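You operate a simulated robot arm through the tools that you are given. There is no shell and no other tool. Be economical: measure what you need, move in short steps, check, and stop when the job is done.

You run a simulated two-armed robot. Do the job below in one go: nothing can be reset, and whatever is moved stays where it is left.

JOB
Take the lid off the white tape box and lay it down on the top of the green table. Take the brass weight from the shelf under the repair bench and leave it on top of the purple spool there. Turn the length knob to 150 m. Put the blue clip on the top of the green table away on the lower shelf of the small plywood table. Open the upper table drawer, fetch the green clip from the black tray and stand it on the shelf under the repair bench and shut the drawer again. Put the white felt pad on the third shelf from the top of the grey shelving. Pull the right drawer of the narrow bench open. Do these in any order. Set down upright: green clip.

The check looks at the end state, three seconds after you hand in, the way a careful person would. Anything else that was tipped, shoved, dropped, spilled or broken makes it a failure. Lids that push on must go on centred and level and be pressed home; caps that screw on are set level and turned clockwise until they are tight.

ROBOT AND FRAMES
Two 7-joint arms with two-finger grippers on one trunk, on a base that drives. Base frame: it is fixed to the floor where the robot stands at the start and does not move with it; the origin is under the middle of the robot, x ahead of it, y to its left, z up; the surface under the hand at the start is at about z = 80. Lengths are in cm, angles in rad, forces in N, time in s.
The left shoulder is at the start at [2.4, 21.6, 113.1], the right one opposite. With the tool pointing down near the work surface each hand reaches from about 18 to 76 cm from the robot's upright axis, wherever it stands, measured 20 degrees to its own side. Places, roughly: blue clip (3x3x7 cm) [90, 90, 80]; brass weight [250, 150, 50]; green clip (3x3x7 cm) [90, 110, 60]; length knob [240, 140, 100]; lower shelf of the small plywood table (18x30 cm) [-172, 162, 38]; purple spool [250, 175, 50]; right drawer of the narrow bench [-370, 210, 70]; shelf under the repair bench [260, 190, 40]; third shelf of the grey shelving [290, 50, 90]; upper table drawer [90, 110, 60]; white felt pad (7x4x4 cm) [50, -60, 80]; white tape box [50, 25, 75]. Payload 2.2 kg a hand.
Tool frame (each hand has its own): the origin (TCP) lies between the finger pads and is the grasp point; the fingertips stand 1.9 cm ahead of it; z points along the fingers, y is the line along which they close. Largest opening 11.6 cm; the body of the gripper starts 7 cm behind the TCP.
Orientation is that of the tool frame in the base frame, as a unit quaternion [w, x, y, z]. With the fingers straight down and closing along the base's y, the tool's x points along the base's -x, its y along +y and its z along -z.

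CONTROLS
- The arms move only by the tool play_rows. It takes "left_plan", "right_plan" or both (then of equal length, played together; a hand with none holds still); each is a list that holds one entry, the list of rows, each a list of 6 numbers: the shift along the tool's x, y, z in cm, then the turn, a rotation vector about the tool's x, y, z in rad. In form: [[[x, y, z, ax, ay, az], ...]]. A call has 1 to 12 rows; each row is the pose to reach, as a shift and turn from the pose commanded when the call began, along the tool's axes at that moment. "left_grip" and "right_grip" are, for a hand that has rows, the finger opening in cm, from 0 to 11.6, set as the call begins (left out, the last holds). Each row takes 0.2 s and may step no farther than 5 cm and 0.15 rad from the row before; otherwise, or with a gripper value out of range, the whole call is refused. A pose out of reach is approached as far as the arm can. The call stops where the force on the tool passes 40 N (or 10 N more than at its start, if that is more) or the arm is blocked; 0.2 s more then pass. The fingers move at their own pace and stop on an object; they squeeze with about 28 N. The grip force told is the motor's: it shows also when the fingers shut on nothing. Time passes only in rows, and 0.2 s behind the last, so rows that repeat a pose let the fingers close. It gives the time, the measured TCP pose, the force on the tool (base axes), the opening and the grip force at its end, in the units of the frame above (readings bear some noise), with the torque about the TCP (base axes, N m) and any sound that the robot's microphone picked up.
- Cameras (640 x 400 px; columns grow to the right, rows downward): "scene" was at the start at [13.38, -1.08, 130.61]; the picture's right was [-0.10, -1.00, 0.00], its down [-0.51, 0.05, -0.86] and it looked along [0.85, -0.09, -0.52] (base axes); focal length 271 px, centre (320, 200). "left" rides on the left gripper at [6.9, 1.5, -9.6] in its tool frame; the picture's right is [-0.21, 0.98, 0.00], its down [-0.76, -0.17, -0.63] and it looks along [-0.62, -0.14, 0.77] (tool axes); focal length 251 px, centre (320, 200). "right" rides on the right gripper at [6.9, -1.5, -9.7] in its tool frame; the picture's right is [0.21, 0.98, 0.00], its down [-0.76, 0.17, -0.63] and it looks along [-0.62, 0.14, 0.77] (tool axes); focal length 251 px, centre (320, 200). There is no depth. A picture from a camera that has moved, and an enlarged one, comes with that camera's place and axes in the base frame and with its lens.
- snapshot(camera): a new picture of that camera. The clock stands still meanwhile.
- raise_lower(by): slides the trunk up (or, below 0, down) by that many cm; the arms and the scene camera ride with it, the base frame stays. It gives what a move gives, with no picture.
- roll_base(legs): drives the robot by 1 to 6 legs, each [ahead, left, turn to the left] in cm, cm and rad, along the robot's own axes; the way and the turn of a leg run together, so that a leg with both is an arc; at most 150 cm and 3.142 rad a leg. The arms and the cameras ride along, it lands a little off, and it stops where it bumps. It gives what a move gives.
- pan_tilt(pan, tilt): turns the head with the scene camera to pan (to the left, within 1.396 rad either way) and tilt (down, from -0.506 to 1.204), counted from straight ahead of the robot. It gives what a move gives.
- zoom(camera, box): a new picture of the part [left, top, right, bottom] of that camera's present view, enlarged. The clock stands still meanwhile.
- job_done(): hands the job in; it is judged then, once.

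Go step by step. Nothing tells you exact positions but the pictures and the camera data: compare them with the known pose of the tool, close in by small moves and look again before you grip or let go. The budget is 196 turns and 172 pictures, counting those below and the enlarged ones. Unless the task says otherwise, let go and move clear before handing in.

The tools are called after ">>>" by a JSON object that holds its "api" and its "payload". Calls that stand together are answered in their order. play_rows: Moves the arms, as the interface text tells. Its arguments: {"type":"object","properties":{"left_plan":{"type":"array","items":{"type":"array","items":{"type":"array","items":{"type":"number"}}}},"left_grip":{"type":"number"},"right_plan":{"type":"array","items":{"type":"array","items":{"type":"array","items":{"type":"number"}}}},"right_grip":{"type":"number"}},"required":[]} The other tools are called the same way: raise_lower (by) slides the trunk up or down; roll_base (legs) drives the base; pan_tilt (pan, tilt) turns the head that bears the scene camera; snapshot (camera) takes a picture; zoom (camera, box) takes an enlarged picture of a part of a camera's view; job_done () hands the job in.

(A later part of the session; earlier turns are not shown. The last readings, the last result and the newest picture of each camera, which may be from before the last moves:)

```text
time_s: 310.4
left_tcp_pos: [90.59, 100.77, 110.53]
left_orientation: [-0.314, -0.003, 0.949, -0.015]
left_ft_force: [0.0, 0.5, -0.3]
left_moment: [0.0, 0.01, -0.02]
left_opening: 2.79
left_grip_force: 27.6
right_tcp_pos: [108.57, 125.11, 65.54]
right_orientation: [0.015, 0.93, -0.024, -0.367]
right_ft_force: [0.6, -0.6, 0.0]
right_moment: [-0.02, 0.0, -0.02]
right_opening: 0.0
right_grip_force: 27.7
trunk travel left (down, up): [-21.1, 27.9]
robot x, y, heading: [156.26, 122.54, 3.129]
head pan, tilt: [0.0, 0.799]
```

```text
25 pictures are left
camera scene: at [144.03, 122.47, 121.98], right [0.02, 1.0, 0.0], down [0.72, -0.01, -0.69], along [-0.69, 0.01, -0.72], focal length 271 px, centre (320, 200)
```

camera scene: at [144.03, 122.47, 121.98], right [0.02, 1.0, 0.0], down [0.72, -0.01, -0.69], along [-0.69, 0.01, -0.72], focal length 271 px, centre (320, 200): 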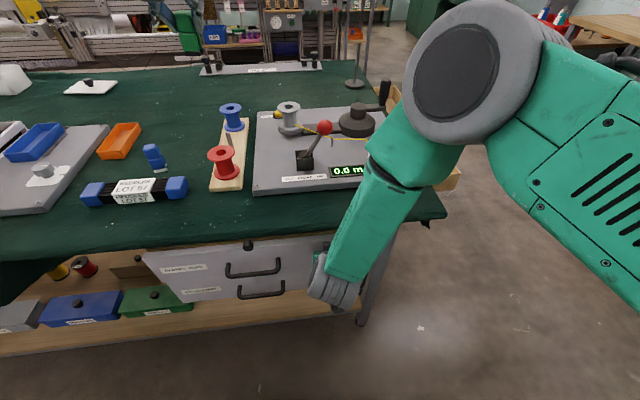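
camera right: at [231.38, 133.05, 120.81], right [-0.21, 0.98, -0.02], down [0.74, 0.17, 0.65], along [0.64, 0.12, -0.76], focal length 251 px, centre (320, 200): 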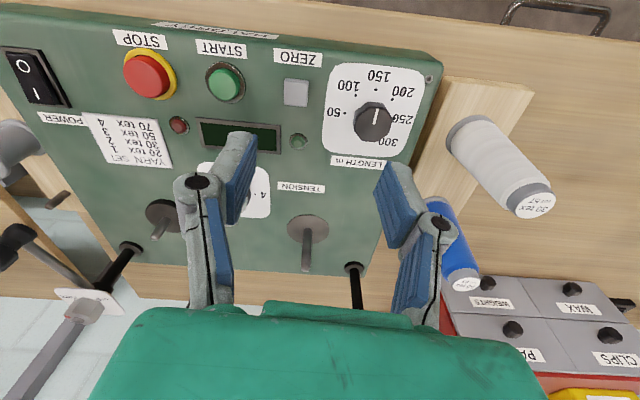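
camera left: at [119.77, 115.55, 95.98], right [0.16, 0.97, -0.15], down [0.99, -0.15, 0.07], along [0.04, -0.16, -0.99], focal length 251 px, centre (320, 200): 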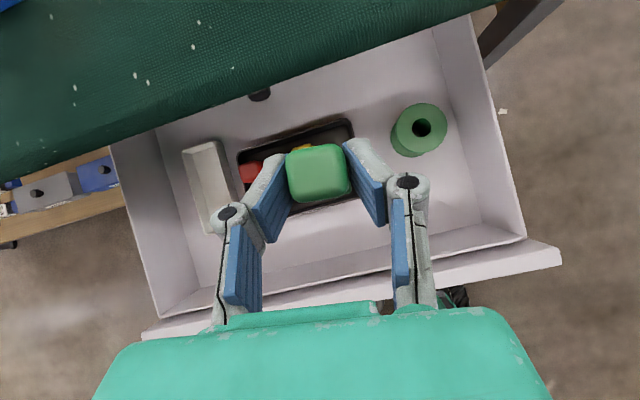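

>>> {"api": "play_rows", "payload": {"right_plan": [[[-0.8, 0, 0.7, 0, 0, 0], [-1.5, 0, 1.4, 0, 0, 0], [-2.2, 0, 2.1, 0, 0, 0], [-2.9, 0, 2.7, 0, 0, 0]]]}}

>>> {"api": "zoom", "payload": {"camera": "scene", "box": [130, 220, 350, 320]}}

```text
time_s: 311.0
left_tcp_pos: [90.74, 100.82, 110.65]
left_orientation: [-0.316, -0.002, 0.949, -0.016]
left_ft_force: [-1.1, -0.4, -0.3]
left_moment: [0.02, -0.03, 0.01]
left_opening: 2.79
left_grip_force: 27.7
right_tcp_pos: [107.76, 125.19, 65.26]
right_orientation: [0.017, 0.933, -0.02, -0.359]
right_ft_force: [12.2, 1.9, 7.8]
right_moment: [-0.08, 0.13, 0.08]
right_opening: 0.01
right_grip_force: 28.0
trunk travel left (down, up): [-21.1, 27.9]
robot x, y, heading: [156.1, 122.89, 3.123]
head pan, tilt: [0.0, 0.799]
stopped in row 2 (right hand): the force on the tool passed its limit at 45 N (the readings are from after the stop); the commanded pose is now the measured one
```

```text
2.91 times, centred on (240, 270) of scene
camera zoom: at [144.07, 122.61, 121.97], right [0.02, 1.0, 0.0], down [0.72, -0.01, -0.69], along [-0.69, 0.01, -0.72], focal length 787 px, centre (553, -4)
```

zoom: 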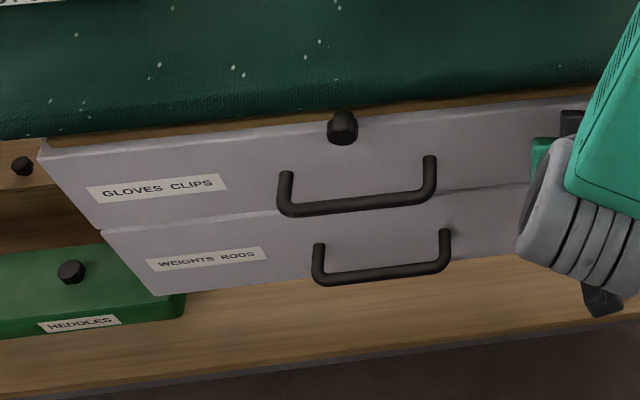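

The drawer is shut firmly. Retract the right hand (keeping its tilt), then reposition to pick the blue clip with it.

>>> {"api": "play_rows", "payload": {"right_plan": [[[1, 0, -2, 0, 0, 0], [0, 0, -6, 0, 0, 0], [-2, 0, -10, 0, 0, 0], [-4, 0, -14, 0, 0, 0], [-6, 0, -18, 0, 0, 0], [-8, 0, -22, 0, 0, 0], [-10, 0, -26, 0, 0, 0], [-12, 0, -30, 0, 0, 0], [-14.5, 0, -34, 0, 0, 0]]], "right_grip": 6}}

>>> {"api": "roll_base", "payload": {"legs": [[-12, 0, 0], [0, 52, 0], [-2, 0, 0]]}}

>>> {"api": "play_rows", "payload": {"right_plan": [[[0, 0, 0, 0, 0, 0], [0, 0, 0, 0, 0, 0], [0, 0, 0, 0, 0, 0], [0, 0, 0, 0, 0, 0], [0, 0, 0, 0, 0, 0], [0, 0, 0, 0, 0, 0], [0, 0, 0, 0, 0, 0], [0, 0, 0, 0, 0, 0], [0, 0, 0, 0, 0, 0], [0, 0, 0, 0, 0, 0]]]}}

>>> {"api": "snapshot", "payload": {"camera": "scene"}}

```text
time_s: 313.0
left_tcp_pos: [90.92, 101.11, 110.84]
left_orientation: [-0.315, -0.002, 0.949, -0.016]
left_ft_force: [1.0, -0.3, 0.6]
left_moment: [0.01, 0.01, 0.03]
left_opening: 2.81
left_grip_force: 28.4
right_tcp_pos: [120.01, 126.4, 99.98]
right_orientation: [0.018, 0.932, -0.02, -0.361]
right_ft_force: [1.4, -0.4, -0.5]
right_moment: [0.0, 0.0, -0.01]
right_opening: 6.03
right_grip_force: 0.1
trunk travel left (down, up): [-21.1, 27.9]
robot x, y, heading: [156.44, 122.67, 3.125]
head pan, tilt: [0.0, 0.799]
```

```text
time_s: 317.2
left_tcp_pos: [103.34, 47.67, 110.38]
left_orientation: [-0.314, -0.001, 0.949, -0.011]
left_ft_force: [-0.3, -0.9, -0.3]
left_moment: [0.04, -0.01, -0.03]
left_opening: 2.78
left_grip_force: 28.2
right_tcp_pos: [132.62, 73.1, 99.96]
right_orientation: [0.013, 0.932, -0.021, -0.361]
right_ft_force: [0.1, -0.6, 0.2]
right_moment: [0.02, 0.0, 0.0]
right_opening: 6.01
right_grip_force: 0.0
trunk travel left (down, up): [-21.1, 27.9]
robot x, y, heading: [169.34, 69.94, 3.12]
head pan, tilt: [0.0, 0.799]
```

```text
time_s: 319.4
left_tcp_pos: [103.92, 48.88, 111.03]
left_orientation: [-0.317, 0.001, 0.948, -0.016]
left_ft_force: [0.2, -0.1, -0.3]
left_moment: [-0.01, -0.02, 0.01]
left_opening: 2.8
left_grip_force: 28.2
right_tcp_pos: [133.09, 74.4, 100.16]
right_orientation: [0.018, 0.931, -0.023, -0.363]
right_ft_force: [0.4, -0.7, -0.6]
right_moment: [-0.01, 0.01, -0.01]
right_opening: 6.02
right_grip_force: 0.3
trunk travel left (down, up): [-21.1, 27.9]
robot x, y, heading: [169.34, 70.15, 3.118]
head pan, tilt: [0.0, 0.799]
```

```text
23 pictures are left
camera scene: at [157.05, 70.22, 121.99], right [0.02, 1.0, 0.0], down [0.72, -0.02, -0.69], along [-0.69, 0.01, -0.72], focal length 271 px, centre (320, 200)
```

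scene: 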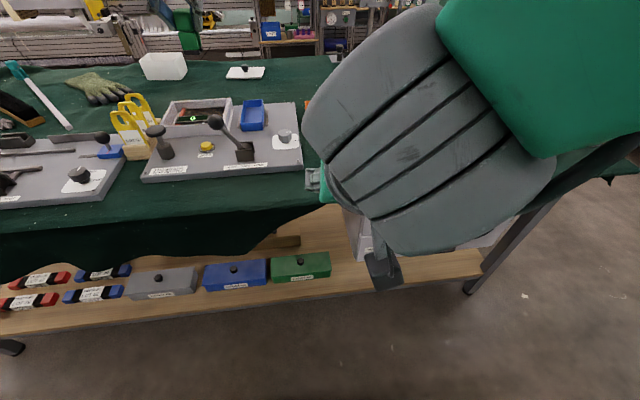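

>>> {"api": "roll_base", "payload": {"legs": [[14, 0, 0]]}}

>>> {"api": "play_rows", "payload": {"right_plan": [[[0, -3, 0, 0, 0, 0], [0, -6, 0, 0, 0, 0], [0, -9, 0, 0, 0, 0], [0, -9, 0, 0, 0, 0], [0, -9, 0, 0, 0, 0], [0, -9, 0, 0, 0, 0]]]}}

>>> {"api": "snapshot", "payload": {"camera": "right"}}

```text
time_s: 320.8
left_tcp_pos: [90.01, 48.8, 111.14]
left_orientation: [-0.316, 0.0, 0.949, -0.016]
left_ft_force: [-0.4, 0.6, 0.4]
left_moment: [-0.01, -0.03, 0.01]
left_opening: 2.82
left_grip_force: 28.5
right_tcp_pos: [119.16, 74.35, 100.15]
right_orientation: [0.018, 0.932, -0.022, -0.362]
right_ft_force: [-0.7, -0.2, 0.3]
right_moment: [-0.02, -0.03, 0.03]
right_opening: 6.0
right_grip_force: 0.1
trunk travel left (down, up): [-21.1, 27.9]
robot x, y, heading: [155.69, 70.03, 3.119]
head pan, tilt: [0.0, 0.799]
```

```text
time_s: 322.1
left_tcp_pos: [90.37, 49.15, 111.12]
left_orientation: [-0.317, 0.0, 0.948, -0.016]
left_ft_force: [-0.2, -0.7, -0.5]
left_moment: [0.01, -0.03, 0.0]
left_opening: 2.86
left_grip_force: 28.3
right_tcp_pos: [118.77, 82.79, 100.1]
right_orientation: [0.018, 0.931, -0.024, -0.363]
right_ft_force: [0.3, -0.8, 0.0]
right_moment: [0.03, 0.02, -0.01]
right_opening: 5.99
right_grip_force: 0.1
right hand out of reach, approached as far as the arm can: row 3, 4, 5, 6
trunk travel left (down, up): [-21.1, 27.9]
robot x, y, heading: [155.52, 70.54, 3.118]
head pan, tilt: [0.0, 0.799]
```

```text
22 pictures are left
camera right: at [130.37, 84.06, 102.61], right [0.13, -0.99, -0.1], down [-0.13, -0.11, 0.98], along [-0.98, -0.11, -0.15], focal length 251 px, centre (320, 200)
```

right: 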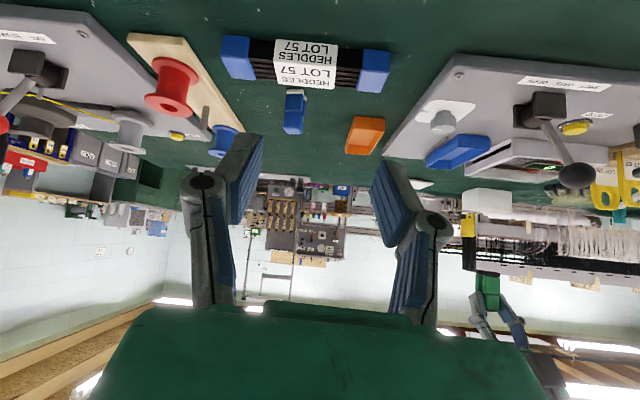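

>>> {"api": "play_rows", "payload": {"right_plan": [[[-1.7, -0.5, 3.7, 0, 0, 0], [-3.4, -0.9, 7.4, 0, 0, 0], [-5.2, -1.4, 11.2, 0, 0, 0], [-6.9, -1.8, 14.9, 0, 0, 0], [-8.6, -2.3, 18.6, 0, 0, 0], [-8.6, -2.3, 18.6, 0, 0, 0]]], "right_grip": 5.5}}

>>> {"api": "snapshot", "payload": {"camera": "right"}}

```text
time_s: 323.6
left_tcp_pos: [90.25, 49.06, 111.27]
left_orientation: [-0.317, 0.0, 0.948, -0.017]
left_ft_force: [0.4, -0.7, -0.2]
left_moment: [0.01, -0.03, -0.01]
left_opening: 2.8
left_grip_force: 28.7
right_tcp_pos: [99.66, 85.14, 92.44]
right_orientation: [0.018, 0.931, -0.022, -0.363]
right_ft_force: [-0.2, -0.5, 0.3]
right_moment: [-0.02, -0.01, 0.01]
right_opening: 5.5
right_grip_force: 0.0
trunk travel left (down, up): [-21.1, 27.9]
robot x, y, heading: [155.25, 70.57, 3.115]
head pan, tilt: [0.0, 0.799]
```

```text
21 pictures are left
camera right: at [111.34, 86.37, 94.94], right [0.13, -0.99, -0.1], down [-0.13, -0.11, 0.98], along [-0.98, -0.11, -0.14], focal length 251 px, centre (320, 200)
```

right: 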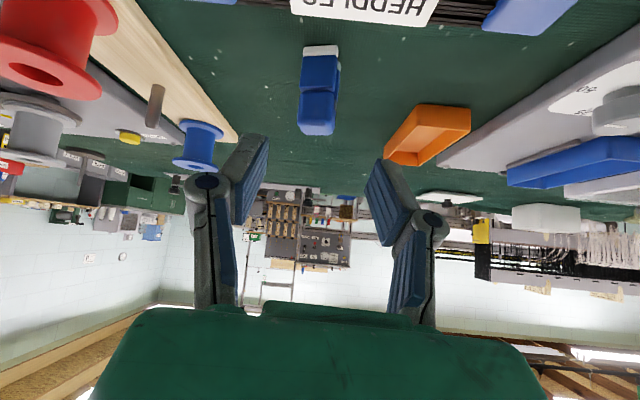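

>>> {"api": "play_rows", "payload": {"right_plan": [[[0.2, -0.2, 3.1, 0, 0, 0], [0.4, -0.4, 6.2, 0, 0, 0], [0.5, -0.5, 9.3, 0, 0, 0], [0.5, -0.5, 9.3, 0, 0, 0]]]}}

>>> {"api": "snapshot", "payload": {"camera": "right"}}

```text
time_s: 324.6
left_tcp_pos: [90.33, 48.99, 111.13]
left_orientation: [-0.318, -0.001, 0.948, -0.016]
left_ft_force: [-0.1, -0.2, 0.2]
left_moment: [0.02, 0.01, -0.03]
left_opening: 2.77
left_grip_force: 28.1
right_tcp_pos: [94.09, 85.31, 84.98]
right_orientation: [0.018, 0.931, -0.023, -0.364]
right_ft_force: [-0.3, -0.7, 0.0]
right_moment: [-0.01, -0.01, 0.03]
right_opening: 5.49
right_grip_force: 0.0
trunk travel left (down, up): [-21.1, 27.9]
robot x, y, heading: [155.04, 70.56, 3.121]
head pan, tilt: [0.0, 0.799]
```

```text
20 pictures are left
camera right: at [105.63, 86.65, 87.54], right [0.13, -0.99, -0.1], down [-0.13, -0.11, 0.98], along [-0.98, -0.11, -0.14], focal length 251 px, centre (320, 200)
```

right: 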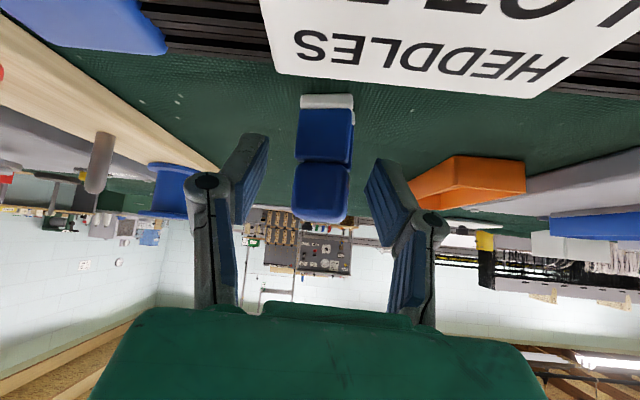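

Clip is centred between the fingers. Close and lift.

>>> {"api": "play_rows", "payload": {"right_plan": [[[0, 0, 0, 0, 0, 0], [0, 0, 0, 0, 0, 0], [0, 0, 0, 0, 0, 0]]], "right_grip": 0}}

>>> {"api": "play_rows", "payload": {"right_plan": [[[-1.4, 0, -1.4, 0, 0, 0], [-4, 0, -4.2, 0, 0, 0], [-6, 0, -8, 0, 0, 0], [-8, 0, -12, 0, 0, 0], [-10, 0, -16, 0, 0, 0], [-11, 0, -20, 0, 0, 0], [-12, 0, -24, 0, 0, 0]]]}}

>>> {"api": "roll_base", "payload": {"legs": [[-12, 0, 0]]}}

>>> {"api": "snapshot", "payload": {"camera": "right"}}

```text
time_s: 325.4
left_tcp_pos: [90.18, 49.07, 111.09]
left_orientation: [-0.318, -0.001, 0.948, -0.016]
left_ft_force: [0.0, 0.7, 0.1]
left_moment: [-0.02, -0.02, 0.02]
left_opening: 2.8
left_grip_force: 28.2
right_tcp_pos: [93.99, 85.37, 85.03]
right_orientation: [0.018, 0.931, -0.023, -0.364]
right_ft_force: [0.7, -0.1, 1.1]
right_moment: [0.0, 0.06, 0.0]
right_opening: 2.85
right_grip_force: 27.9
trunk travel left (down, up): [-21.1, 27.9]
robot x, y, heading: [155.57, 69.93, 3.121]
head pan, tilt: [0.0, 0.799]
```

```text
time_s: 326.9
left_tcp_pos: [90.27, 49.13, 111.2]
left_orientation: [-0.318, 0.001, 0.948, -0.017]
left_ft_force: [-0.1, 0.8, -0.6]
left_moment: [-0.02, -0.02, -0.03]
left_opening: 2.81
left_grip_force: 28.0
right_tcp_pos: [101.55, 86.54, 109.35]
right_orientation: [0.021, 0.937, -0.024, -0.347]
right_ft_force: [-0.6, 0.6, -0.8]
right_moment: [0.02, -0.02, 0.0]
right_opening: 2.84
right_grip_force: 27.7
right hand out of reach, approached as far as the arm can: row 7
trunk travel left (down, up): [-21.1, 27.9]
robot x, y, heading: [155.37, 70.71, 3.12]
head pan, tilt: [0.0, 0.799]
```

```text
time_s: 328.2
left_tcp_pos: [102.07, 48.58, 111.24]
left_orientation: [-0.317, -0.002, 0.948, -0.017]
left_ft_force: [0.0, 0.1, -0.5]
left_moment: [0.05, 0.01, -0.01]
left_opening: 2.81
left_grip_force: 27.9
right_tcp_pos: [113.18, 85.97, 109.36]
right_orientation: [0.019, 0.937, -0.021, -0.348]
right_ft_force: [0.6, 0.5, -1.1]
right_moment: [0.0, 0.0, -0.03]
right_opening: 2.84
right_grip_force: 27.6
trunk travel left (down, up): [-21.1, 27.9]
robot x, y, heading: [166.95, 70.04, 3.126]
head pan, tilt: [0.0, 0.799]
```

```text
19 pictures are left
camera right: at [124.69, 87.36, 112.17], right [0.14, -0.99, -0.09], down [-0.16, -0.11, 0.98], along [-0.98, -0.12, -0.18], focal length 251 px, centre (320, 200)
```

right: 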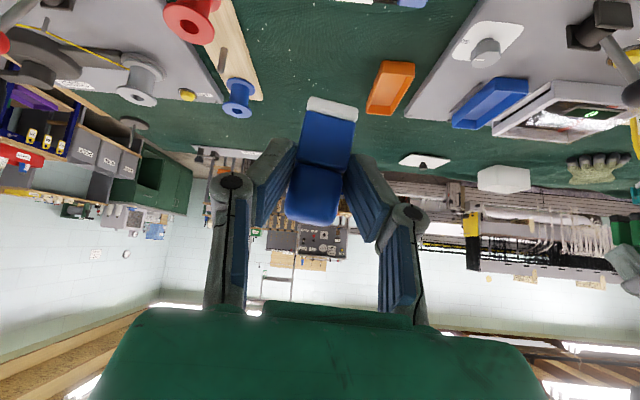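

Both clips are held. Pull the left hand in, then turn round (away from the shelves) and drive to the repair bench.

>>> {"api": "play_rows", "payload": {"left_plan": [[[-3.2, 0, -2.4, 0, 0, 0], [-6.4, 0, -4.8, 0, 0, 0], [-9.6, 0, -7.2, 0, 0, 0], [-12.8, 0, -9.6, 0, 0, 0]]]}}

>>> {"api": "roll_base", "payload": {"legs": [[0, 0, 1.58], [0, 0, 1.577], [-8, 0, 0], [0, 76, 0], [-2, 0, 0]]}}

>>> {"api": "raise_lower", "payload": {"by": -19}}

>>> {"api": "snapshot", "payload": {"camera": "scene"}}

```text
time_s: 329.2
left_tcp_pos: [118.63, 48.66, 111.11]
left_orientation: [-0.32, -0.002, 0.947, -0.016]
left_ft_force: [0.2, 0.2, 0.3]
left_moment: [-0.01, 0.01, -0.01]
left_opening: 2.8
left_grip_force: 28.4
right_tcp_pos: [113.6, 85.9, 109.56]
right_orientation: [0.018, 0.936, -0.02, -0.35]
right_ft_force: [-0.1, -0.2, -0.1]
right_moment: [0.02, 0.01, 0.0]
right_opening: 2.83
right_grip_force: 28.2
trunk travel left (down, up): [-21.1, 27.9]
robot x, y, heading: [167.31, 69.61, 3.123]
head pan, tilt: [0.0, 0.799]
```

```text
time_s: 341.9
left_tcp_pos: [206.94, 166.69, 111.05]
left_orientation: [-0.017, 0.948, 0.003, 0.318]
left_ft_force: [-0.2, 0.2, -0.4]
left_moment: [0.03, 0.0, -0.01]
left_opening: 2.79
left_grip_force: 28.2
right_tcp_pos: [212.26, 129.54, 109.28]
right_orientation: [0.348, 0.019, 0.937, 0.019]
right_ft_force: [0.1, 0.3, -1.0]
right_moment: [0.0, -0.03, 0.01]
right_opening: 2.84
right_grip_force: 27.8
trunk travel left (down, up): [-21.1, 27.9]
robot x, y, heading: [158.28, 145.47, -0.014]
head pan, tilt: [0.0, 0.799]
```

```text
time_s: 344.0
left_tcp_pos: [206.6, 166.32, 92.38]
left_orientation: [-0.018, 0.947, 0.003, 0.321]
left_ft_force: [0.4, 0.4, 0.4]
left_moment: [-0.02, -0.02, 0.0]
left_opening: 2.79
left_grip_force: 27.9
right_tcp_pos: [211.77, 129.22, 90.72]
right_orientation: [0.351, 0.019, 0.936, 0.021]
right_ft_force: [0.7, 0.0, -0.3]
right_moment: [-0.03, 0.01, 0.03]
right_opening: 2.83
right_grip_force: 28.0
trunk travel left (down, up): [-2.1, 46.9]
robot x, y, heading: [158.02, 144.88, -0.012]
head pan, tilt: [0.0, 0.799]
```

```text
18 pictures are left
camera scene: at [170.57, 144.89, 103.0], right [-0.01, -1.0, 0.0], down [-0.72, 0.01, -0.7], along [0.7, -0.01, -0.72], focal length 271 px, centre (320, 200)
```

scene: 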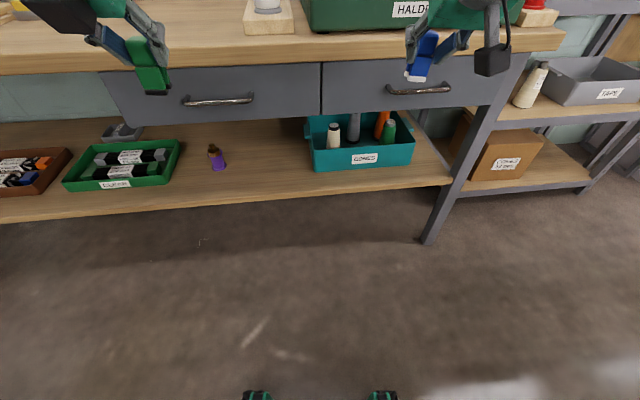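

>>> {"api": "play_rows", "payload": {"left_plan": [[[-2.4, 0.3, 3.2, 0, 0, 0], [-4.9, 0.6, 6.4, 0, 0, 0], [-7.3, 1, 9.5, 0, 0, 0], [-9.7, 1.3, 12.7, 0, 0, 0], [-12.2, 1.6, 15.9, 0, 0, 0], [-14.6, 2, 19.1, 0, 0, 0], [-17, 2.3, 22.3, 0, 0, 0], [-19.4, 2.6, 25.4, 0, 0, 0], [-21.9, 3, 28.6, 0, 0, 0], [-24.3, 3.3, 31.8, 0, 0, 0]]]}}

>>> {"api": "play_rows", "payload": {"left_plan": [[[3, 0, 2.4, 0, 0, 0], [6.2, 0, 4.8, 0, 0, 0], [9.4, 0, 7.2, 0, 0, 0], [12.5, 0, 9.6, 0, 0, 0], [15, 0, 11.5, 0, 0, 0], [15, 0, 11.5, 0, 0, 0]]]}}

>>> {"api": "snapshot", "payload": {"camera": "left"}}

```text
time_s: 346.2
left_tcp_pos: [206.63, 164.28, 52.22]
left_orientation: [-0.018, 0.947, 0.003, 0.321]
left_ft_force: [-0.5, -1.0, 0.2]
left_moment: [0.01, -0.01, 0.0]
left_opening: 2.78
left_grip_force: 28.0
right_tcp_pos: [211.67, 129.08, 90.53]
right_orientation: [0.35, 0.02, 0.936, 0.02]
right_ft_force: [-0.1, 0.2, -0.1]
right_moment: [-0.01, 0.01, 0.0]
right_opening: 2.83
right_grip_force: 28.3
trunk travel left (down, up): [-2.1, 46.9]
robot x, y, heading: [157.73, 145.09, -0.017]
head pan, tilt: [0.0, 0.799]
```

```text
time_s: 347.6
left_tcp_pos: [225.41, 164.44, 52.2]
left_orientation: [-0.018, 0.947, 0.002, 0.32]
left_ft_force: [0.6, 0.7, 0.0]
left_moment: [0.02, -0.03, 0.0]
left_opening: 2.82
left_grip_force: 28.0
right_tcp_pos: [211.71, 129.08, 90.53]
right_orientation: [0.351, 0.019, 0.936, 0.021]
right_ft_force: [0.6, 0.1, 0.2]
right_moment: [0.0, 0.02, 0.0]
right_opening: 2.83
right_grip_force: 28.1
trunk travel left (down, up): [-2.1, 46.9]
robot x, y, heading: [158.15, 145.1, -0.014]
head pan, tilt: [0.0, 0.799]
```

```text
17 pictures are left
camera left: at [225.03, 162.3, 64.12], right [-0.16, -0.97, -0.16], down [-0.99, 0.15, 0.05], along [-0.02, 0.17, -0.99], focal length 251 px, centre (320, 200)
```

left: 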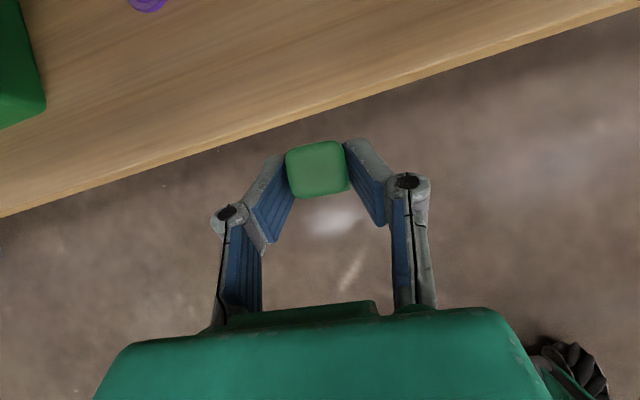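

>>> {"api": "roll_base", "payload": {"legs": [[6, 0, 0]]}}

>>> {"api": "play_rows", "payload": {"left_plan": [[[1.6, 0, 1.2, 0, 0, 0], [3.2, 0, 2.4, 0, 0, 0], [4.6, 0, 3.5, 0, 0, 0], [4.6, 0, 3.5, 0, 0, 0], [3, 0.15, 5.6, 0, 0, 0], [1.6, 0.2, 7.5, 0, 0, 0], [1.6, 0.2, 7.5, 0, 0, 0]]]}}

>>> {"api": "snapshot", "payload": {"camera": "left"}}

```text
time_s: 348.6
left_tcp_pos: [231.4, 164.39, 52.2]
left_orientation: [-0.02, 0.948, 0.003, 0.319]
left_ft_force: [0.0, 0.7, -0.7]
left_moment: [0.02, -0.01, -0.04]
left_opening: 2.81
left_grip_force: 28.2
right_tcp_pos: [217.85, 129.12, 90.53]
right_orientation: [0.349, 0.019, 0.937, 0.021]
right_ft_force: [-0.2, -0.6, -0.6]
right_moment: [-0.02, 0.04, 0.02]
right_opening: 2.81
right_grip_force: 27.8
trunk travel left (down, up): [-2.1, 46.9]
robot x, y, heading: [164.14, 145.24, -0.011]
head pan, tilt: [0.0, 0.799]
```

```text
time_s: 350.2
left_tcp_pos: [237.24, 164.48, 47.24]
left_orientation: [-0.018, 0.947, 0.003, 0.321]
left_ft_force: [0.6, 0.2, 0.0]
left_moment: [-0.02, -0.03, -0.03]
left_opening: 2.8
left_grip_force: 27.8
right_tcp_pos: [217.44, 129.02, 90.69]
right_orientation: [0.352, 0.019, 0.936, 0.021]
right_ft_force: [0.1, 0.6, 0.2]
right_moment: [0.01, 0.03, 0.03]
right_opening: 2.81
right_grip_force: 27.6
trunk travel left (down, up): [-2.1, 46.9]
robot x, y, heading: [164.08, 145.36, -0.012]
head pan, tilt: [0.0, 0.799]
```

```text
16 pictures are left
camera left: at [236.85, 162.37, 59.24], right [-0.15, -0.97, -0.16], down [-0.99, 0.15, 0.05], along [-0.02, 0.17, -0.99], focal length 251 px, centre (320, 200)
```

left: 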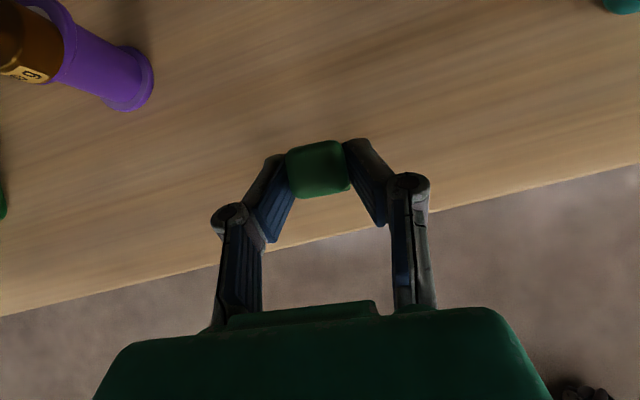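

>>> {"api": "play_rows", "payload": {"left_plan": [[[-0.4, 0, 0.5, 0, 0.02, 0], [-0.75, 0, 1.0, 0, 0.02, 0], [-1.0, 0, 1.3, 0, 0.02, 0], [-1.1, 0, 1.45, 0, 0.02, 0], [-1.1, 0, 1.45, 0, 0.02, 0]]]}}

```text
time_s: 351.4
left_tcp_pos: [237.3, 164.46, 45.76]
left_orientation: [-0.018, 0.943, 0.002, 0.332]
left_ft_force: [0.2, -0.2, 10.7]
left_moment: [-0.1, 0.03, 0.04]
left_opening: 2.8
left_grip_force: 28.2
right_tcp_pos: [217.31, 128.98, 90.76]
right_orientation: [0.352, 0.019, 0.935, 0.022]
right_ft_force: [0.9, -0.2, -0.4]
right_moment: [-0.02, 0.05, -0.02]
right_opening: 2.84
right_grip_force: 28.5
trunk travel left (down, up): [-2.1, 46.9]
robot x, y, heading: [164.12, 145.09, -0.016]
head pan, tilt: [0.0, 0.799]
```

>>> {"api": "play_rows", "payload": {"left_plan": [[[0.2, 0, -0.25, 0, -0.03, 0], [0.2, 0, -0.25, 0, -0.045, 0], [0.0, 0, 0.0, 0, -0.045, 0], [0.0, 0, 0.0, 0, -0.045, 0]]]}}

>>> {"api": "play_rows", "payload": {"left_plan": [[[0, 0, 0, 0, 0, 0], [0, 0, 0, 0, 0, 0], [0, 0, 0, 0, 0, 0], [0, 0, -3, 0, 0, 0], [0, 0, -6, 0, 0, 0], [-1, 0, -10, 0, 0, 0], [-4, 0, -13, 0, 0, 0], [-8, 0, -15, 0, 0, 0]]], "left_grip": 5}}

>>> {"api": "snapshot", "payload": {"camera": "left"}}

```text
time_s: 352.4
left_tcp_pos: [237.0, 164.45, 45.85]
left_orientation: [-0.019, 0.95, 0.003, 0.311]
left_ft_force: [-5.0, 2.0, 15.1]
left_moment: [-0.11, 0.17, -0.04]
left_opening: 2.8
left_grip_force: 28.0
right_tcp_pos: [217.33, 128.99, 90.72]
right_orientation: [0.352, 0.019, 0.936, 0.022]
right_ft_force: [0.8, 0.5, 0.2]
right_moment: [0.0, 0.02, 0.01]
right_opening: 2.83
right_grip_force: 27.9
trunk travel left (down, up): [-2.1, 46.9]
robot x, y, heading: [164.16, 145.05, -0.014]
head pan, tilt: [0.0, 0.799]
```

```text
time_s: 354.2
left_tcp_pos: [221.46, 163.96, 52.97]
left_orientation: [-0.019, 0.951, 0.005, 0.309]
left_ft_force: [0.3, -0.3, -1.1]
left_moment: [0.01, 0.01, 0.0]
left_opening: 5.01
left_grip_force: 0.0
right_tcp_pos: [217.45, 129.03, 90.62]
right_orientation: [0.351, 0.019, 0.936, 0.022]
right_ft_force: [0.0, -0.6, 0.7]
right_moment: [0.02, -0.02, 0.01]
right_opening: 2.83
right_grip_force: 28.2
trunk travel left (down, up): [-2.1, 46.9]
robot x, y, heading: [164.12, 144.98, -0.017]
head pan, tilt: [0.0, 0.799]
```

```text
15 pictures are left
camera left: at [221.51, 161.96, 65.02], right [-0.15, -0.98, -0.16], down [-0.99, 0.14, 0.07], along [-0.05, 0.17, -0.98], focal length 251 px, centre (320, 200)
```

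left: 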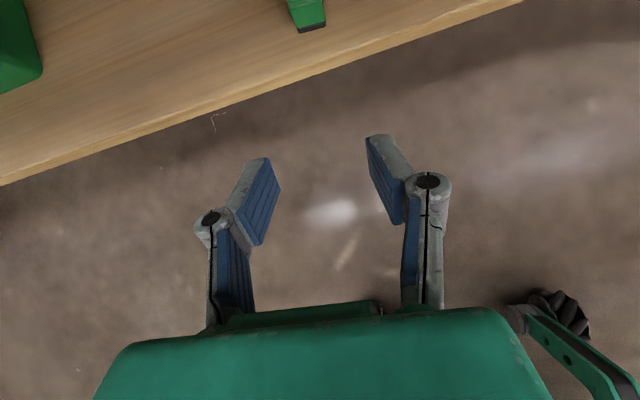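

The green clip stands on the shelf. Back off, raise, and drive round to the small plywood table with the blue clip.

>>> {"api": "roll_base", "payload": {"legs": [[-14, 0, 0]]}}

>>> {"api": "raise_lower", "payload": {"by": 19}}

>>> {"api": "play_rows", "payload": {"left_plan": [[[1.5, 0, -4, 0, 0, 0], [3.5, 0, -8, 0, 0, 0], [6, 0, -12, 0, 0, 0], [8.5, 0, -16, 0, 0, 0], [11, 0, -20, 0, 0, 0], [13.5, 0, -24, 0, 0, 0]]]}}

>>> {"api": "roll_base", "payload": {"legs": [[0, 75, 0], [0, 0, 1.57], [0, 0, 1.585], [145, 0, 0], [75, 0, 0]]}}

>>> {"api": "pan_tilt", "payload": {"pan": 0.3, "tilt": 0.7}}

>>> {"api": "snapshot", "payload": {"camera": "scene"}}

```text
time_s: 355.5
left_tcp_pos: [207.59, 164.22, 53.2]
left_orientation: [-0.018, 0.951, 0.004, 0.31]
left_ft_force: [-0.5, 0.6, 0.6]
left_moment: [0.01, -0.02, 0.02]
left_opening: 5.02
left_grip_force: 0.0
right_tcp_pos: [203.12, 129.21, 90.75]
right_orientation: [0.352, 0.019, 0.935, 0.021]
right_ft_force: [-0.9, 0.7, -0.6]
right_moment: [0.02, 0.0, -0.02]
right_opening: 2.8
right_grip_force: 27.9
trunk travel left (down, up): [-2.1, 46.9]
robot x, y, heading: [150.49, 145.18, -0.013]
head pan, tilt: [0.0, 0.799]
```

```text
time_s: 357.6
left_tcp_pos: [207.51, 164.29, 72.33]
left_orientation: [-0.018, 0.95, 0.007, 0.311]
left_ft_force: [0.2, 0.2, -0.2]
left_moment: [0.01, 0.03, 0.0]
left_opening: 4.99
left_grip_force: 0.0
right_tcp_pos: [203.07, 129.37, 109.61]
right_orientation: [0.351, 0.02, 0.936, 0.02]
right_ft_force: [-0.3, 0.1, -0.1]
right_moment: [-0.05, -0.02, 0.03]
right_opening: 2.82
right_grip_force: 28.3
trunk travel left (down, up): [-21.1, 27.9]
robot x, y, heading: [150.09, 145.54, -0.014]
head pan, tilt: [0.0, 0.799]
```

```text
time_s: 358.5
left_tcp_pos: [199.75, 165.42, 75.12]
left_orientation: [-0.015, 0.978, 0.025, 0.206]
left_ft_force: [0.1, -0.2, 0.1]
left_moment: [0.0, 0.03, -0.01]
left_opening: 4.99
left_grip_force: 0.1
right_tcp_pos: [202.9, 129.3, 109.32]
right_orientation: [0.347, 0.02, 0.937, 0.021]
right_ft_force: [-0.9, 0.2, -0.5]
right_moment: [0.01, 0.05, -0.03]
right_opening: 2.81
right_grip_force: 27.7
trunk travel left (down, up): [-21.1, 27.9]
robot x, y, heading: [150.21, 145.39, -0.011]
head pan, tilt: [0.0, 0.799]
stopped in row 4 (left hand): the arm was blocked; the commanded pose is now the measured one
```

```text
time_s: 380.8
left_tcp_pos: [-117.71, 192.91, 75.4]
left_orientation: [-0.207, -0.051, 0.977, -0.02]
left_ft_force: [-0.5, 1.1, 1.0]
left_moment: [0.0, -0.02, -0.04]
left_opening: 5.02
left_grip_force: 0.1
right_tcp_pos: [-122.71, 228.73, 109.29]
right_orientation: [0.03, 0.937, 0.007, -0.347]
right_ft_force: [-0.5, -0.6, 0.3]
right_moment: [0.02, -0.02, 0.01]
right_opening: 2.81
right_grip_force: 27.5
trunk travel left (down, up): [-21.1, 27.9]
robot x, y, heading: [-69.15, 215.39, -3.104]
head pan, tilt: [0.0, 0.799]
```

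```text
time_s: 381.6
left_tcp_pos: [-117.48, 192.88, 75.42]
left_orientation: [-0.208, -0.054, 0.976, -0.018]
left_ft_force: [-0.2, -0.3, -0.4]
left_moment: [-0.03, 0.03, 0.01]
left_opening: 4.99
left_grip_force: 0.0
right_tcp_pos: [-122.41, 228.64, 108.89]
right_orientation: [0.031, 0.939, 0.007, -0.343]
right_ft_force: [0.8, 0.7, -1.0]
right_moment: [0.01, -0.01, -0.04]
right_opening: 2.8
right_grip_force: 28.0
trunk travel left (down, up): [-21.1, 27.9]
robot x, y, heading: [-68.94, 215.58, -3.1]
head pan, tilt: [0.3, 0.7]
```

```text
14 pictures are left
camera scene: at [-81.28, 212.43, 122.81], right [-0.33, 0.94, 0.0], down [0.61, 0.22, -0.76], along [-0.72, -0.26, -0.65], focal length 271 px, centre (320, 200)
```

scene: 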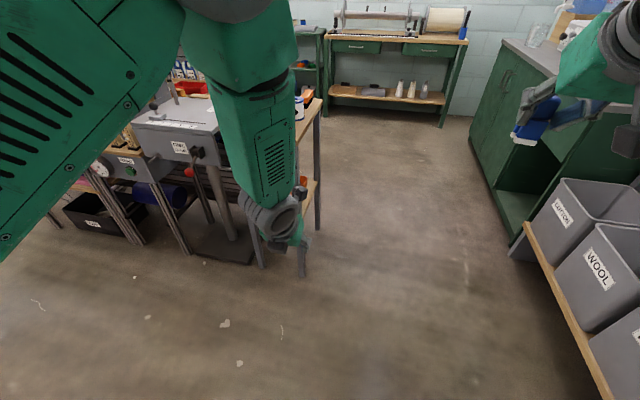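

The narrow bench (two green drawers) is ahead; the plywood table is at left, turned about 30°. Raise the left arm out of the way and swing round to face the table.

>>> {"api": "play_rows", "payload": {"left_plan": [[[1.6, 0, -3.6, 0, 0, 0], [3.3, 0, -7.3, 0, 0, 0], [4.9, 0, -11, 0, 0, 0], [6.5, 0, -14.6, 0, 0, 0], [8.2, 0, -18.2, 0, 0, 0], [10, 0, -22, 0, 0, 0]]]}}

>>> {"api": "roll_base", "payload": {"legs": [[60, 0, 0], [0, 0, 1.2], [-12, 0, 0]]}}

>>> {"api": "pan_tilt", "payload": {"pan": -0.1, "tilt": 0.75}}

>>> {"api": "snapshot", "payload": {"camera": "scene"}}

```text
time_s: 383.0
left_tcp_pos: [-117.44, 193.14, 99.81]
left_orientation: [-0.208, -0.051, 0.977, -0.019]
left_ft_force: [0.3, 0.6, 0.0]
left_moment: [0.02, -0.02, -0.01]
left_opening: 5.01
left_grip_force: 0.0
right_tcp_pos: [-122.3, 228.54, 109.11]
right_orientation: [0.031, 0.938, 0.008, -0.346]
right_ft_force: [-0.6, 0.0, 0.0]
right_moment: [0.0, 0.01, 0.0]
right_opening: 2.82
right_grip_force: 28.4
trunk travel left (down, up): [-21.1, 27.9]
robot x, y, heading: [-69.11, 215.5, -3.103]
head pan, tilt: [0.3, 0.7]
```

```text
time_s: 390.2
left_tcp_pos: [-121.49, 171.44, 99.78]
left_orientation: [-0.162, -0.594, 0.777, -0.133]
left_ft_force: [-0.3, 0.7, -0.6]
left_moment: [-0.01, -0.01, -0.03]
left_opening: 5.03
left_grip_force: 0.0
right_tcp_pos: [-156.36, 179.78, 109.06]
right_orientation: [0.22, 0.771, 0.535, -0.267]
right_ft_force: [-0.3, -0.4, -0.3]
right_moment: [0.0, 0.01, 0.0]
right_opening: 2.81
right_grip_force: 28.4
trunk travel left (down, up): [-21.1, 27.9]
robot x, y, heading: [-124.68, 224.81, -1.898]
head pan, tilt: [0.3, 0.7]
```

```text
time_s: 391.1
left_tcp_pos: [-121.56, 171.68, 99.86]
left_orientation: [-0.162, -0.594, 0.777, -0.134]
left_ft_force: [-0.2, -0.3, 0.3]
left_moment: [-0.01, -0.03, -0.01]
left_opening: 4.96
left_grip_force: 0.0
right_tcp_pos: [-156.27, 180.07, 108.7]
right_orientation: [0.218, 0.772, 0.535, -0.265]
right_ft_force: [-0.2, -0.5, -0.7]
right_moment: [-0.01, -0.04, -0.03]
right_opening: 2.79
right_grip_force: 28.3
trunk travel left (down, up): [-21.1, 27.9]
robot x, y, heading: [-125.03, 224.6, -1.902]
head pan, tilt: [-0.099, 0.75]
```

```text
13 pictures are left
camera scene: at [-129.57, 212.94, 122.39], right [-0.91, 0.42, 0.0], down [0.28, 0.62, -0.73], along [-0.3, -0.66, -0.68], focal length 271 px, centre (320, 200)
```

scene: 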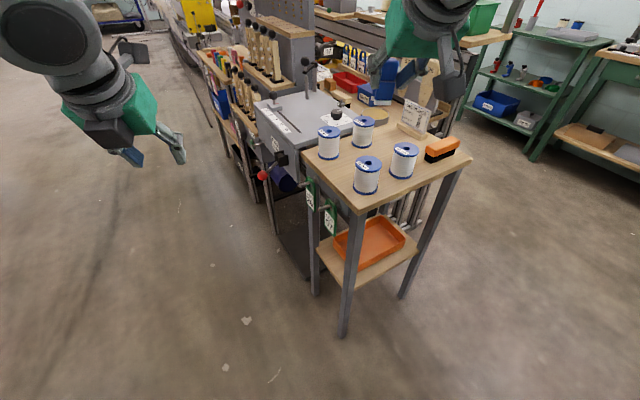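

>>> {"api": "zoom", "payload": {"camera": "scene", "box": [290, 140, 480, 300]}}

```text
2.50 times, centred on (385, 220) of scene
camera zoom: at [-129.57, 212.94, 122.39], right [-0.91, 0.42, 0.0], down [0.28, 0.62, -0.73], along [-0.3, -0.66, -0.68], focal length 676 px, centre (158, 150)
```

zoom: 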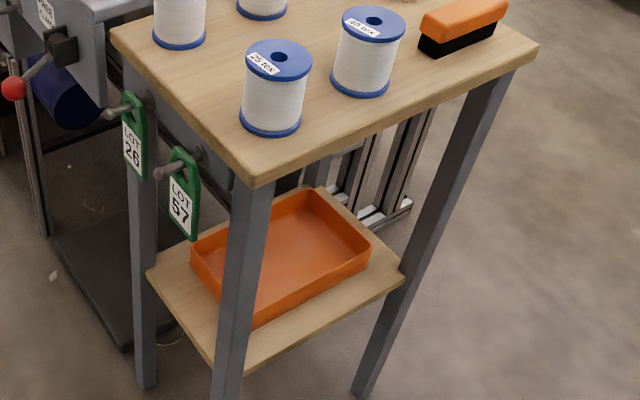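

The lower shelf is about x −155…−190, y 156…174, with an orange tray leaving a front strip. I'll approach straight from the front (+y side).

>>> {"api": "roll_base", "payload": {"legs": [[-14, 0, 0], [0, 0, 0.331], [0, -38, 0], [-2, 0, 0]]}}

>>> {"api": "raise_lower", "payload": {"by": -19}}

>>> {"api": "play_rows", "payload": {"right_plan": [[[0, 0, 0, 0, 0, 0], [0, 0, 0, 0, 0, 0], [0, 0, 0, 0, 0, 0], [0, 0, 0, 0, 0, 0], [0, 0, 0, 0, 0, 0]]]}}

```text
time_s: 395.9
left_tcp_pos: [-138.56, 190.7, 99.89]
left_orientation: [0.137, 0.713, -0.669, 0.16]
left_ft_force: [0.3, 0.1, -0.3]
left_moment: [0.0, 0.01, 0.0]
left_opening: 4.98
left_grip_force: 0.1
right_tcp_pos: [-174.08, 187.3, 108.47]
right_orientation: [0.258, 0.674, 0.655, -0.223]
right_ft_force: [0.1, -0.3, -0.8]
right_moment: [-0.01, -0.02, 0.01]
right_opening: 2.81
right_grip_force: 27.7
trunk travel left (down, up): [-21.1, 27.9]
robot x, y, heading: [-158.41, 240.08, -1.565]
head pan, tilt: [-0.099, 0.75]
```

```text
time_s: 397.9
left_tcp_pos: [-138.06, 191.2, 80.96]
left_orientation: [0.141, 0.712, -0.669, 0.16]
left_ft_force: [-0.6, -1.0, -0.1]
left_moment: [0.0, -0.01, 0.0]
left_opening: 5.03
left_grip_force: 0.1
right_tcp_pos: [-173.72, 187.7, 89.52]
right_orientation: [0.256, 0.675, 0.655, -0.224]
right_ft_force: [0.1, 0.1, -0.3]
right_moment: [0.02, 0.02, -0.02]
right_opening: 2.81
right_grip_force: 28.0
trunk travel left (down, up): [-2.1, 46.9]
robot x, y, heading: [-158.31, 239.98, -1.568]
head pan, tilt: [-0.099, 0.75]
```

```text
time_s: 399.1
left_tcp_pos: [-138.03, 191.13, 80.96]
left_orientation: [0.14, 0.712, -0.669, 0.16]
left_ft_force: [-0.6, -0.2, -0.1]
left_moment: [-0.02, 0.04, -0.01]
left_opening: 5.0
left_grip_force: 0.0
right_tcp_pos: [-173.8, 187.8, 89.46]
right_orientation: [0.256, 0.675, 0.655, -0.224]
right_ft_force: [-0.4, 0.2, -1.6]
right_moment: [0.03, 0.0, 0.01]
right_opening: 2.83
right_grip_force: 27.9
trunk travel left (down, up): [-2.1, 46.9]
robot x, y, heading: [-158.27, 239.68, -1.571]
head pan, tilt: [-0.099, 0.75]
```

>>> {"api": "play_rows", "payload": {"right_plan": [[[3.2, 0, 3, 0, -0.01, 0], [6.5, -0.1, 5.9, 0, -0.02, 0], [9.7, -0.1, 8.9, 0, -0.03, 0], [13, -0.2, 11.9, 0, -0.04, 0], [16.2, -0.2, 14.9, 0, -0.054, 0], [19.4, -0.3, 17.8, 0, -0.054, 0], [22.7, -0.3, 20.8, 0, -0.054, 0], [25.9, -0.4, 23.8, 0, -0.054, 0], [29.2, -0.5, 26.7, 0, -0.054, 0], [32.4, -0.5, 29.7, 0, -0.054, 0]]]}}

>>> {"api": "snapshot", "payload": {"camera": "scene"}}

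```text
time_s: 401.3
left_tcp_pos: [-138.19, 191.05, 81.07]
left_orientation: [0.139, 0.712, -0.669, 0.158]
left_ft_force: [0.3, 0.1, -0.9]
left_moment: [-0.03, -0.03, 0.0]
left_opening: 5.0
left_grip_force: 0.1
right_tcp_pos: [-172.03, 193.51, 46.26]
right_orientation: [0.276, 0.667, 0.648, -0.245]
right_ft_force: [0.5, 0.1, -0.3]
right_moment: [0.03, 0.01, 0.0]
right_opening: 2.8
right_grip_force: 28.0
trunk travel left (down, up): [-2.1, 46.9]
robot x, y, heading: [-158.41, 240.0, -1.577]
head pan, tilt: [-0.099, 0.75]
```

```text
11 pictures are left
camera scene: at [-159.16, 227.23, 103.37], right [-0.99, 0.1, 0.0], down [0.07, 0.68, -0.73], along [-0.07, -0.72, -0.69], focal length 271 px, centre (320, 200)
```

scene: 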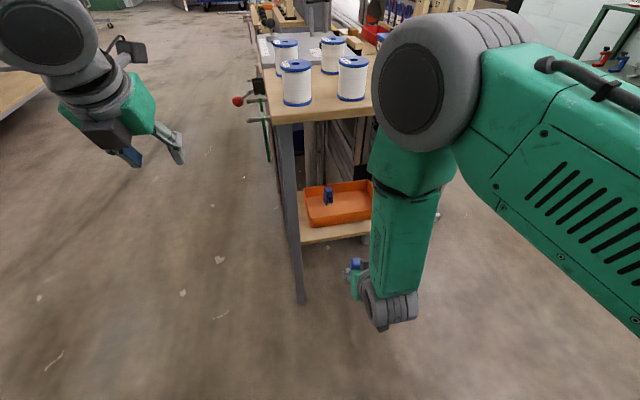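

>>> {"api": "zoom", "payload": {"camera": "scene", "box": [280, 160, 400, 280]}}

```text
3.33 times, centred on (340, 220) of scene
camera zoom: at [-159.16, 227.23, 103.37], right [-0.99, 0.1, 0.0], down [0.07, 0.68, -0.73], along [-0.07, -0.72, -0.69], focal length 902 px, centre (253, 133)
```

zoom: 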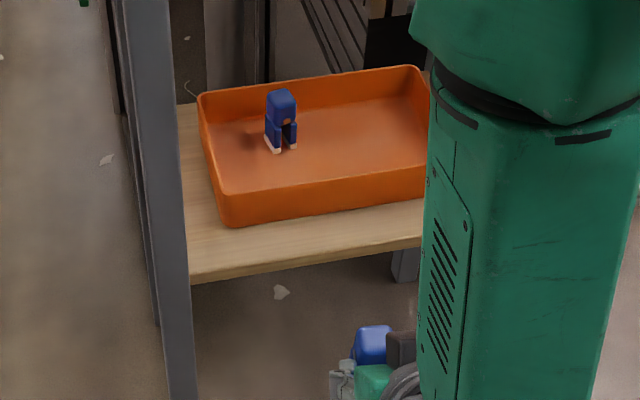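

>>> {"api": "play_rows", "payload": {"right_plan": [[[-3, 0.5, 2.6, 0, 0, 0], [-6, 0.9, 5.2, 0, 0, 0], [-9, 1.3, 7.9, 0, 0, 0], [-12, 1.8, 10.5, 0, 0, 0], [-15, 2.2, 13.1, 0, 0, 0], [-15, 2.2, 13.1, 0, 0, 0]]]}}

>>> {"api": "zoom", "payload": {"camera": "scene", "box": [280, 160, 400, 280]}}

```text
time_s: 402.7
left_tcp_pos: [-138.02, 191.02, 80.97]
left_orientation: [0.14, 0.712, -0.669, 0.16]
left_ft_force: [-0.5, 0.0, 0.5]
left_moment: [-0.02, 0.0, 0.0]
left_opening: 4.98
left_grip_force: 0.0
right_tcp_pos: [-169.84, 173.49, 47.28]
right_orientation: [0.276, 0.667, 0.647, -0.244]
right_ft_force: [-1.5, -0.2, -0.8]
right_moment: [0.0, -0.01, -0.02]
right_opening: 2.8
right_grip_force: 28.0
trunk travel left (down, up): [-2.1, 46.9]
robot x, y, heading: [-158.57, 240.07, -1.577]
head pan, tilt: [-0.099, 0.75]
```

```text
3.33 times, centred on (340, 220) of scene
camera zoom: at [-159.14, 227.24, 103.38], right [-0.99, 0.1, 0.0], down [0.07, 0.68, -0.73], along [-0.07, -0.72, -0.68], focal length 902 px, centre (253, 133)
```

zoom: 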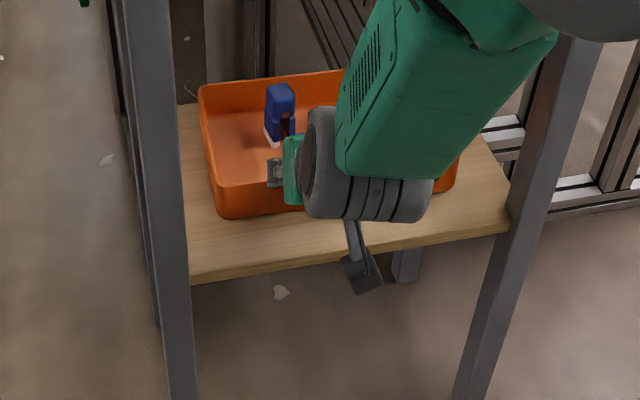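

>>> {"api": "play_rows", "payload": {"right_plan": [[[0.7, -0.05, 0.75, 0, 0, 0], [1.4, -0.1, 1.5, 0, 0, 0], [2.05, -0.15, 2.2, 0, 0, 0], [2.4, -0.15, 2.55, 0, 0, 0], [2.6, -0.2, 2.8, 0, 0, 0], [2.6, -0.2, 2.8, 0, 0, 0]]]}}

```text
time_s: 404.1
left_tcp_pos: [-138.04, 191.11, 81.08]
left_orientation: [0.14, 0.712, -0.669, 0.16]
left_ft_force: [0.3, 0.9, -0.1]
left_moment: [0.02, -0.02, 0.02]
left_opening: 5.0
left_grip_force: 0.0
right_tcp_pos: [-169.77, 173.46, 43.28]
right_orientation: [0.276, 0.666, 0.648, -0.244]
right_ft_force: [0.0, 0.0, 0.0]
right_moment: [0.0, -0.03, 0.03]
right_opening: 2.81
right_grip_force: 27.9
trunk travel left (down, up): [-2.1, 46.9]
robot x, y, heading: [-158.62, 239.83, -1.57]
head pan, tilt: [-0.099, 0.75]
```

>>> {"api": "play_rows", "payload": {"right_plan": [[[0.2, 0, 0.2, 0, 0, 0], [0.4, 0, 0.4, 0, 0, 0], [0.6, 0, 0.6, 0, 0, 0]]]}}

```text
time_s: 404.9
left_tcp_pos: [-138.07, 191.24, 81.03]
left_orientation: [0.139, 0.713, -0.668, 0.16]
left_ft_force: [-0.3, 0.1, -1.3]
left_moment: [-0.03, -0.03, 0.0]
left_opening: 5.01
left_grip_force: 0.0
right_tcp_pos: [-169.88, 173.32, 42.82]
right_orientation: [0.278, 0.666, 0.647, -0.246]
right_ft_force: [2.3, 4.2, 16.6]
right_moment: [-0.09, 0.13, 0.03]
right_opening: 2.82
right_grip_force: 28.0
trunk travel left (down, up): [-2.1, 46.9]
robot x, y, heading: [-158.55, 239.63, -1.573]
head pan, tilt: [-0.099, 0.75]
```

On the shelf. Release and withdraw.

>>> {"api": "play_rows", "payload": {"right_plan": [[[-0.2, 0, -0.2, 0, 0, 0], [-0.2, 0, -0.2, 0, 0, 0]]]}}

>>> {"api": "play_rows", "payload": {"right_plan": [[[0, 0, 0, 0, 0, 0], [0, 0, 0, 0, 0, 0], [0, 0, 0, 0, 0, 0], [0, 0, -3, 0, 0, 0], [0, 0, -6, 0, 0, 0], [1.5, 0, -10, 0, 0, 0], [4, 0, -14, 0, 0, 0], [7, 0, -18, 0, 0, 0], [10, 0, -21, 0, 0, 0]]], "right_grip": 5}}

>>> {"api": "zoom", "payload": {"camera": "scene", "box": [280, 160, 400, 280]}}

```text
time_s: 405.5
left_tcp_pos: [-138.15, 191.2, 80.91]
left_orientation: [0.14, 0.713, -0.668, 0.161]
left_ft_force: [-0.9, -0.2, -0.2]
left_moment: [-0.03, -0.01, 0.02]
left_opening: 5.01
left_grip_force: 0.0
right_tcp_pos: [-169.85, 173.61, 43.0]
right_orientation: [0.277, 0.667, 0.647, -0.244]
right_ft_force: [0.7, -2.0, 5.5]
right_moment: [-0.26, 0.06, 0.04]
right_opening: 2.82
right_grip_force: 28.3
trunk travel left (down, up): [-2.1, 46.9]
robot x, y, heading: [-158.49, 239.92, -1.575]
head pan, tilt: [-0.099, 0.75]
```

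```text
time_s: 407.5
left_tcp_pos: [-138.08, 191.09, 81.06]
left_orientation: [0.14, 0.712, -0.67, 0.159]
left_ft_force: [-0.4, -0.6, 0.6]
left_moment: [-0.02, -0.04, 0.01]
left_opening: 5.02
left_grip_force: 0.1
right_tcp_pos: [-170.26, 194.96, 51.15]
right_orientation: [0.276, 0.668, 0.646, -0.245]
right_ft_force: [0.1, -0.2, -0.3]
right_moment: [-0.01, 0.02, 0.0]
right_opening: 4.99
right_grip_force: 0.1
trunk travel left (down, up): [-2.1, 46.9]
robot x, y, heading: [-158.43, 239.6, -1.574]
head pan, tilt: [-0.099, 0.75]
```

```text
3.33 times, centred on (340, 220) of scene
camera zoom: at [-159.13, 227.32, 103.39], right [-0.99, 0.1, 0.0], down [0.07, 0.68, -0.73], along [-0.07, -0.73, -0.68], focal length 902 px, centre (253, 133)
```

zoom: 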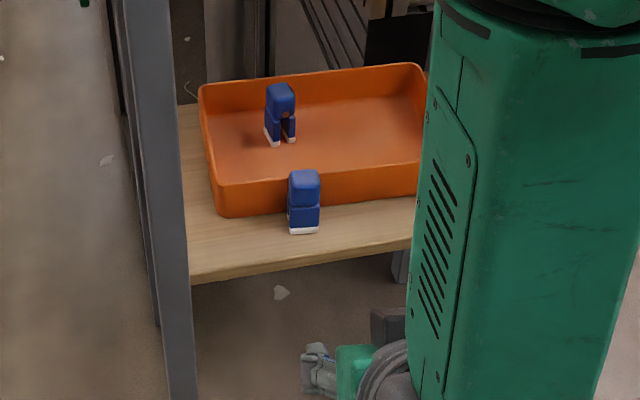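

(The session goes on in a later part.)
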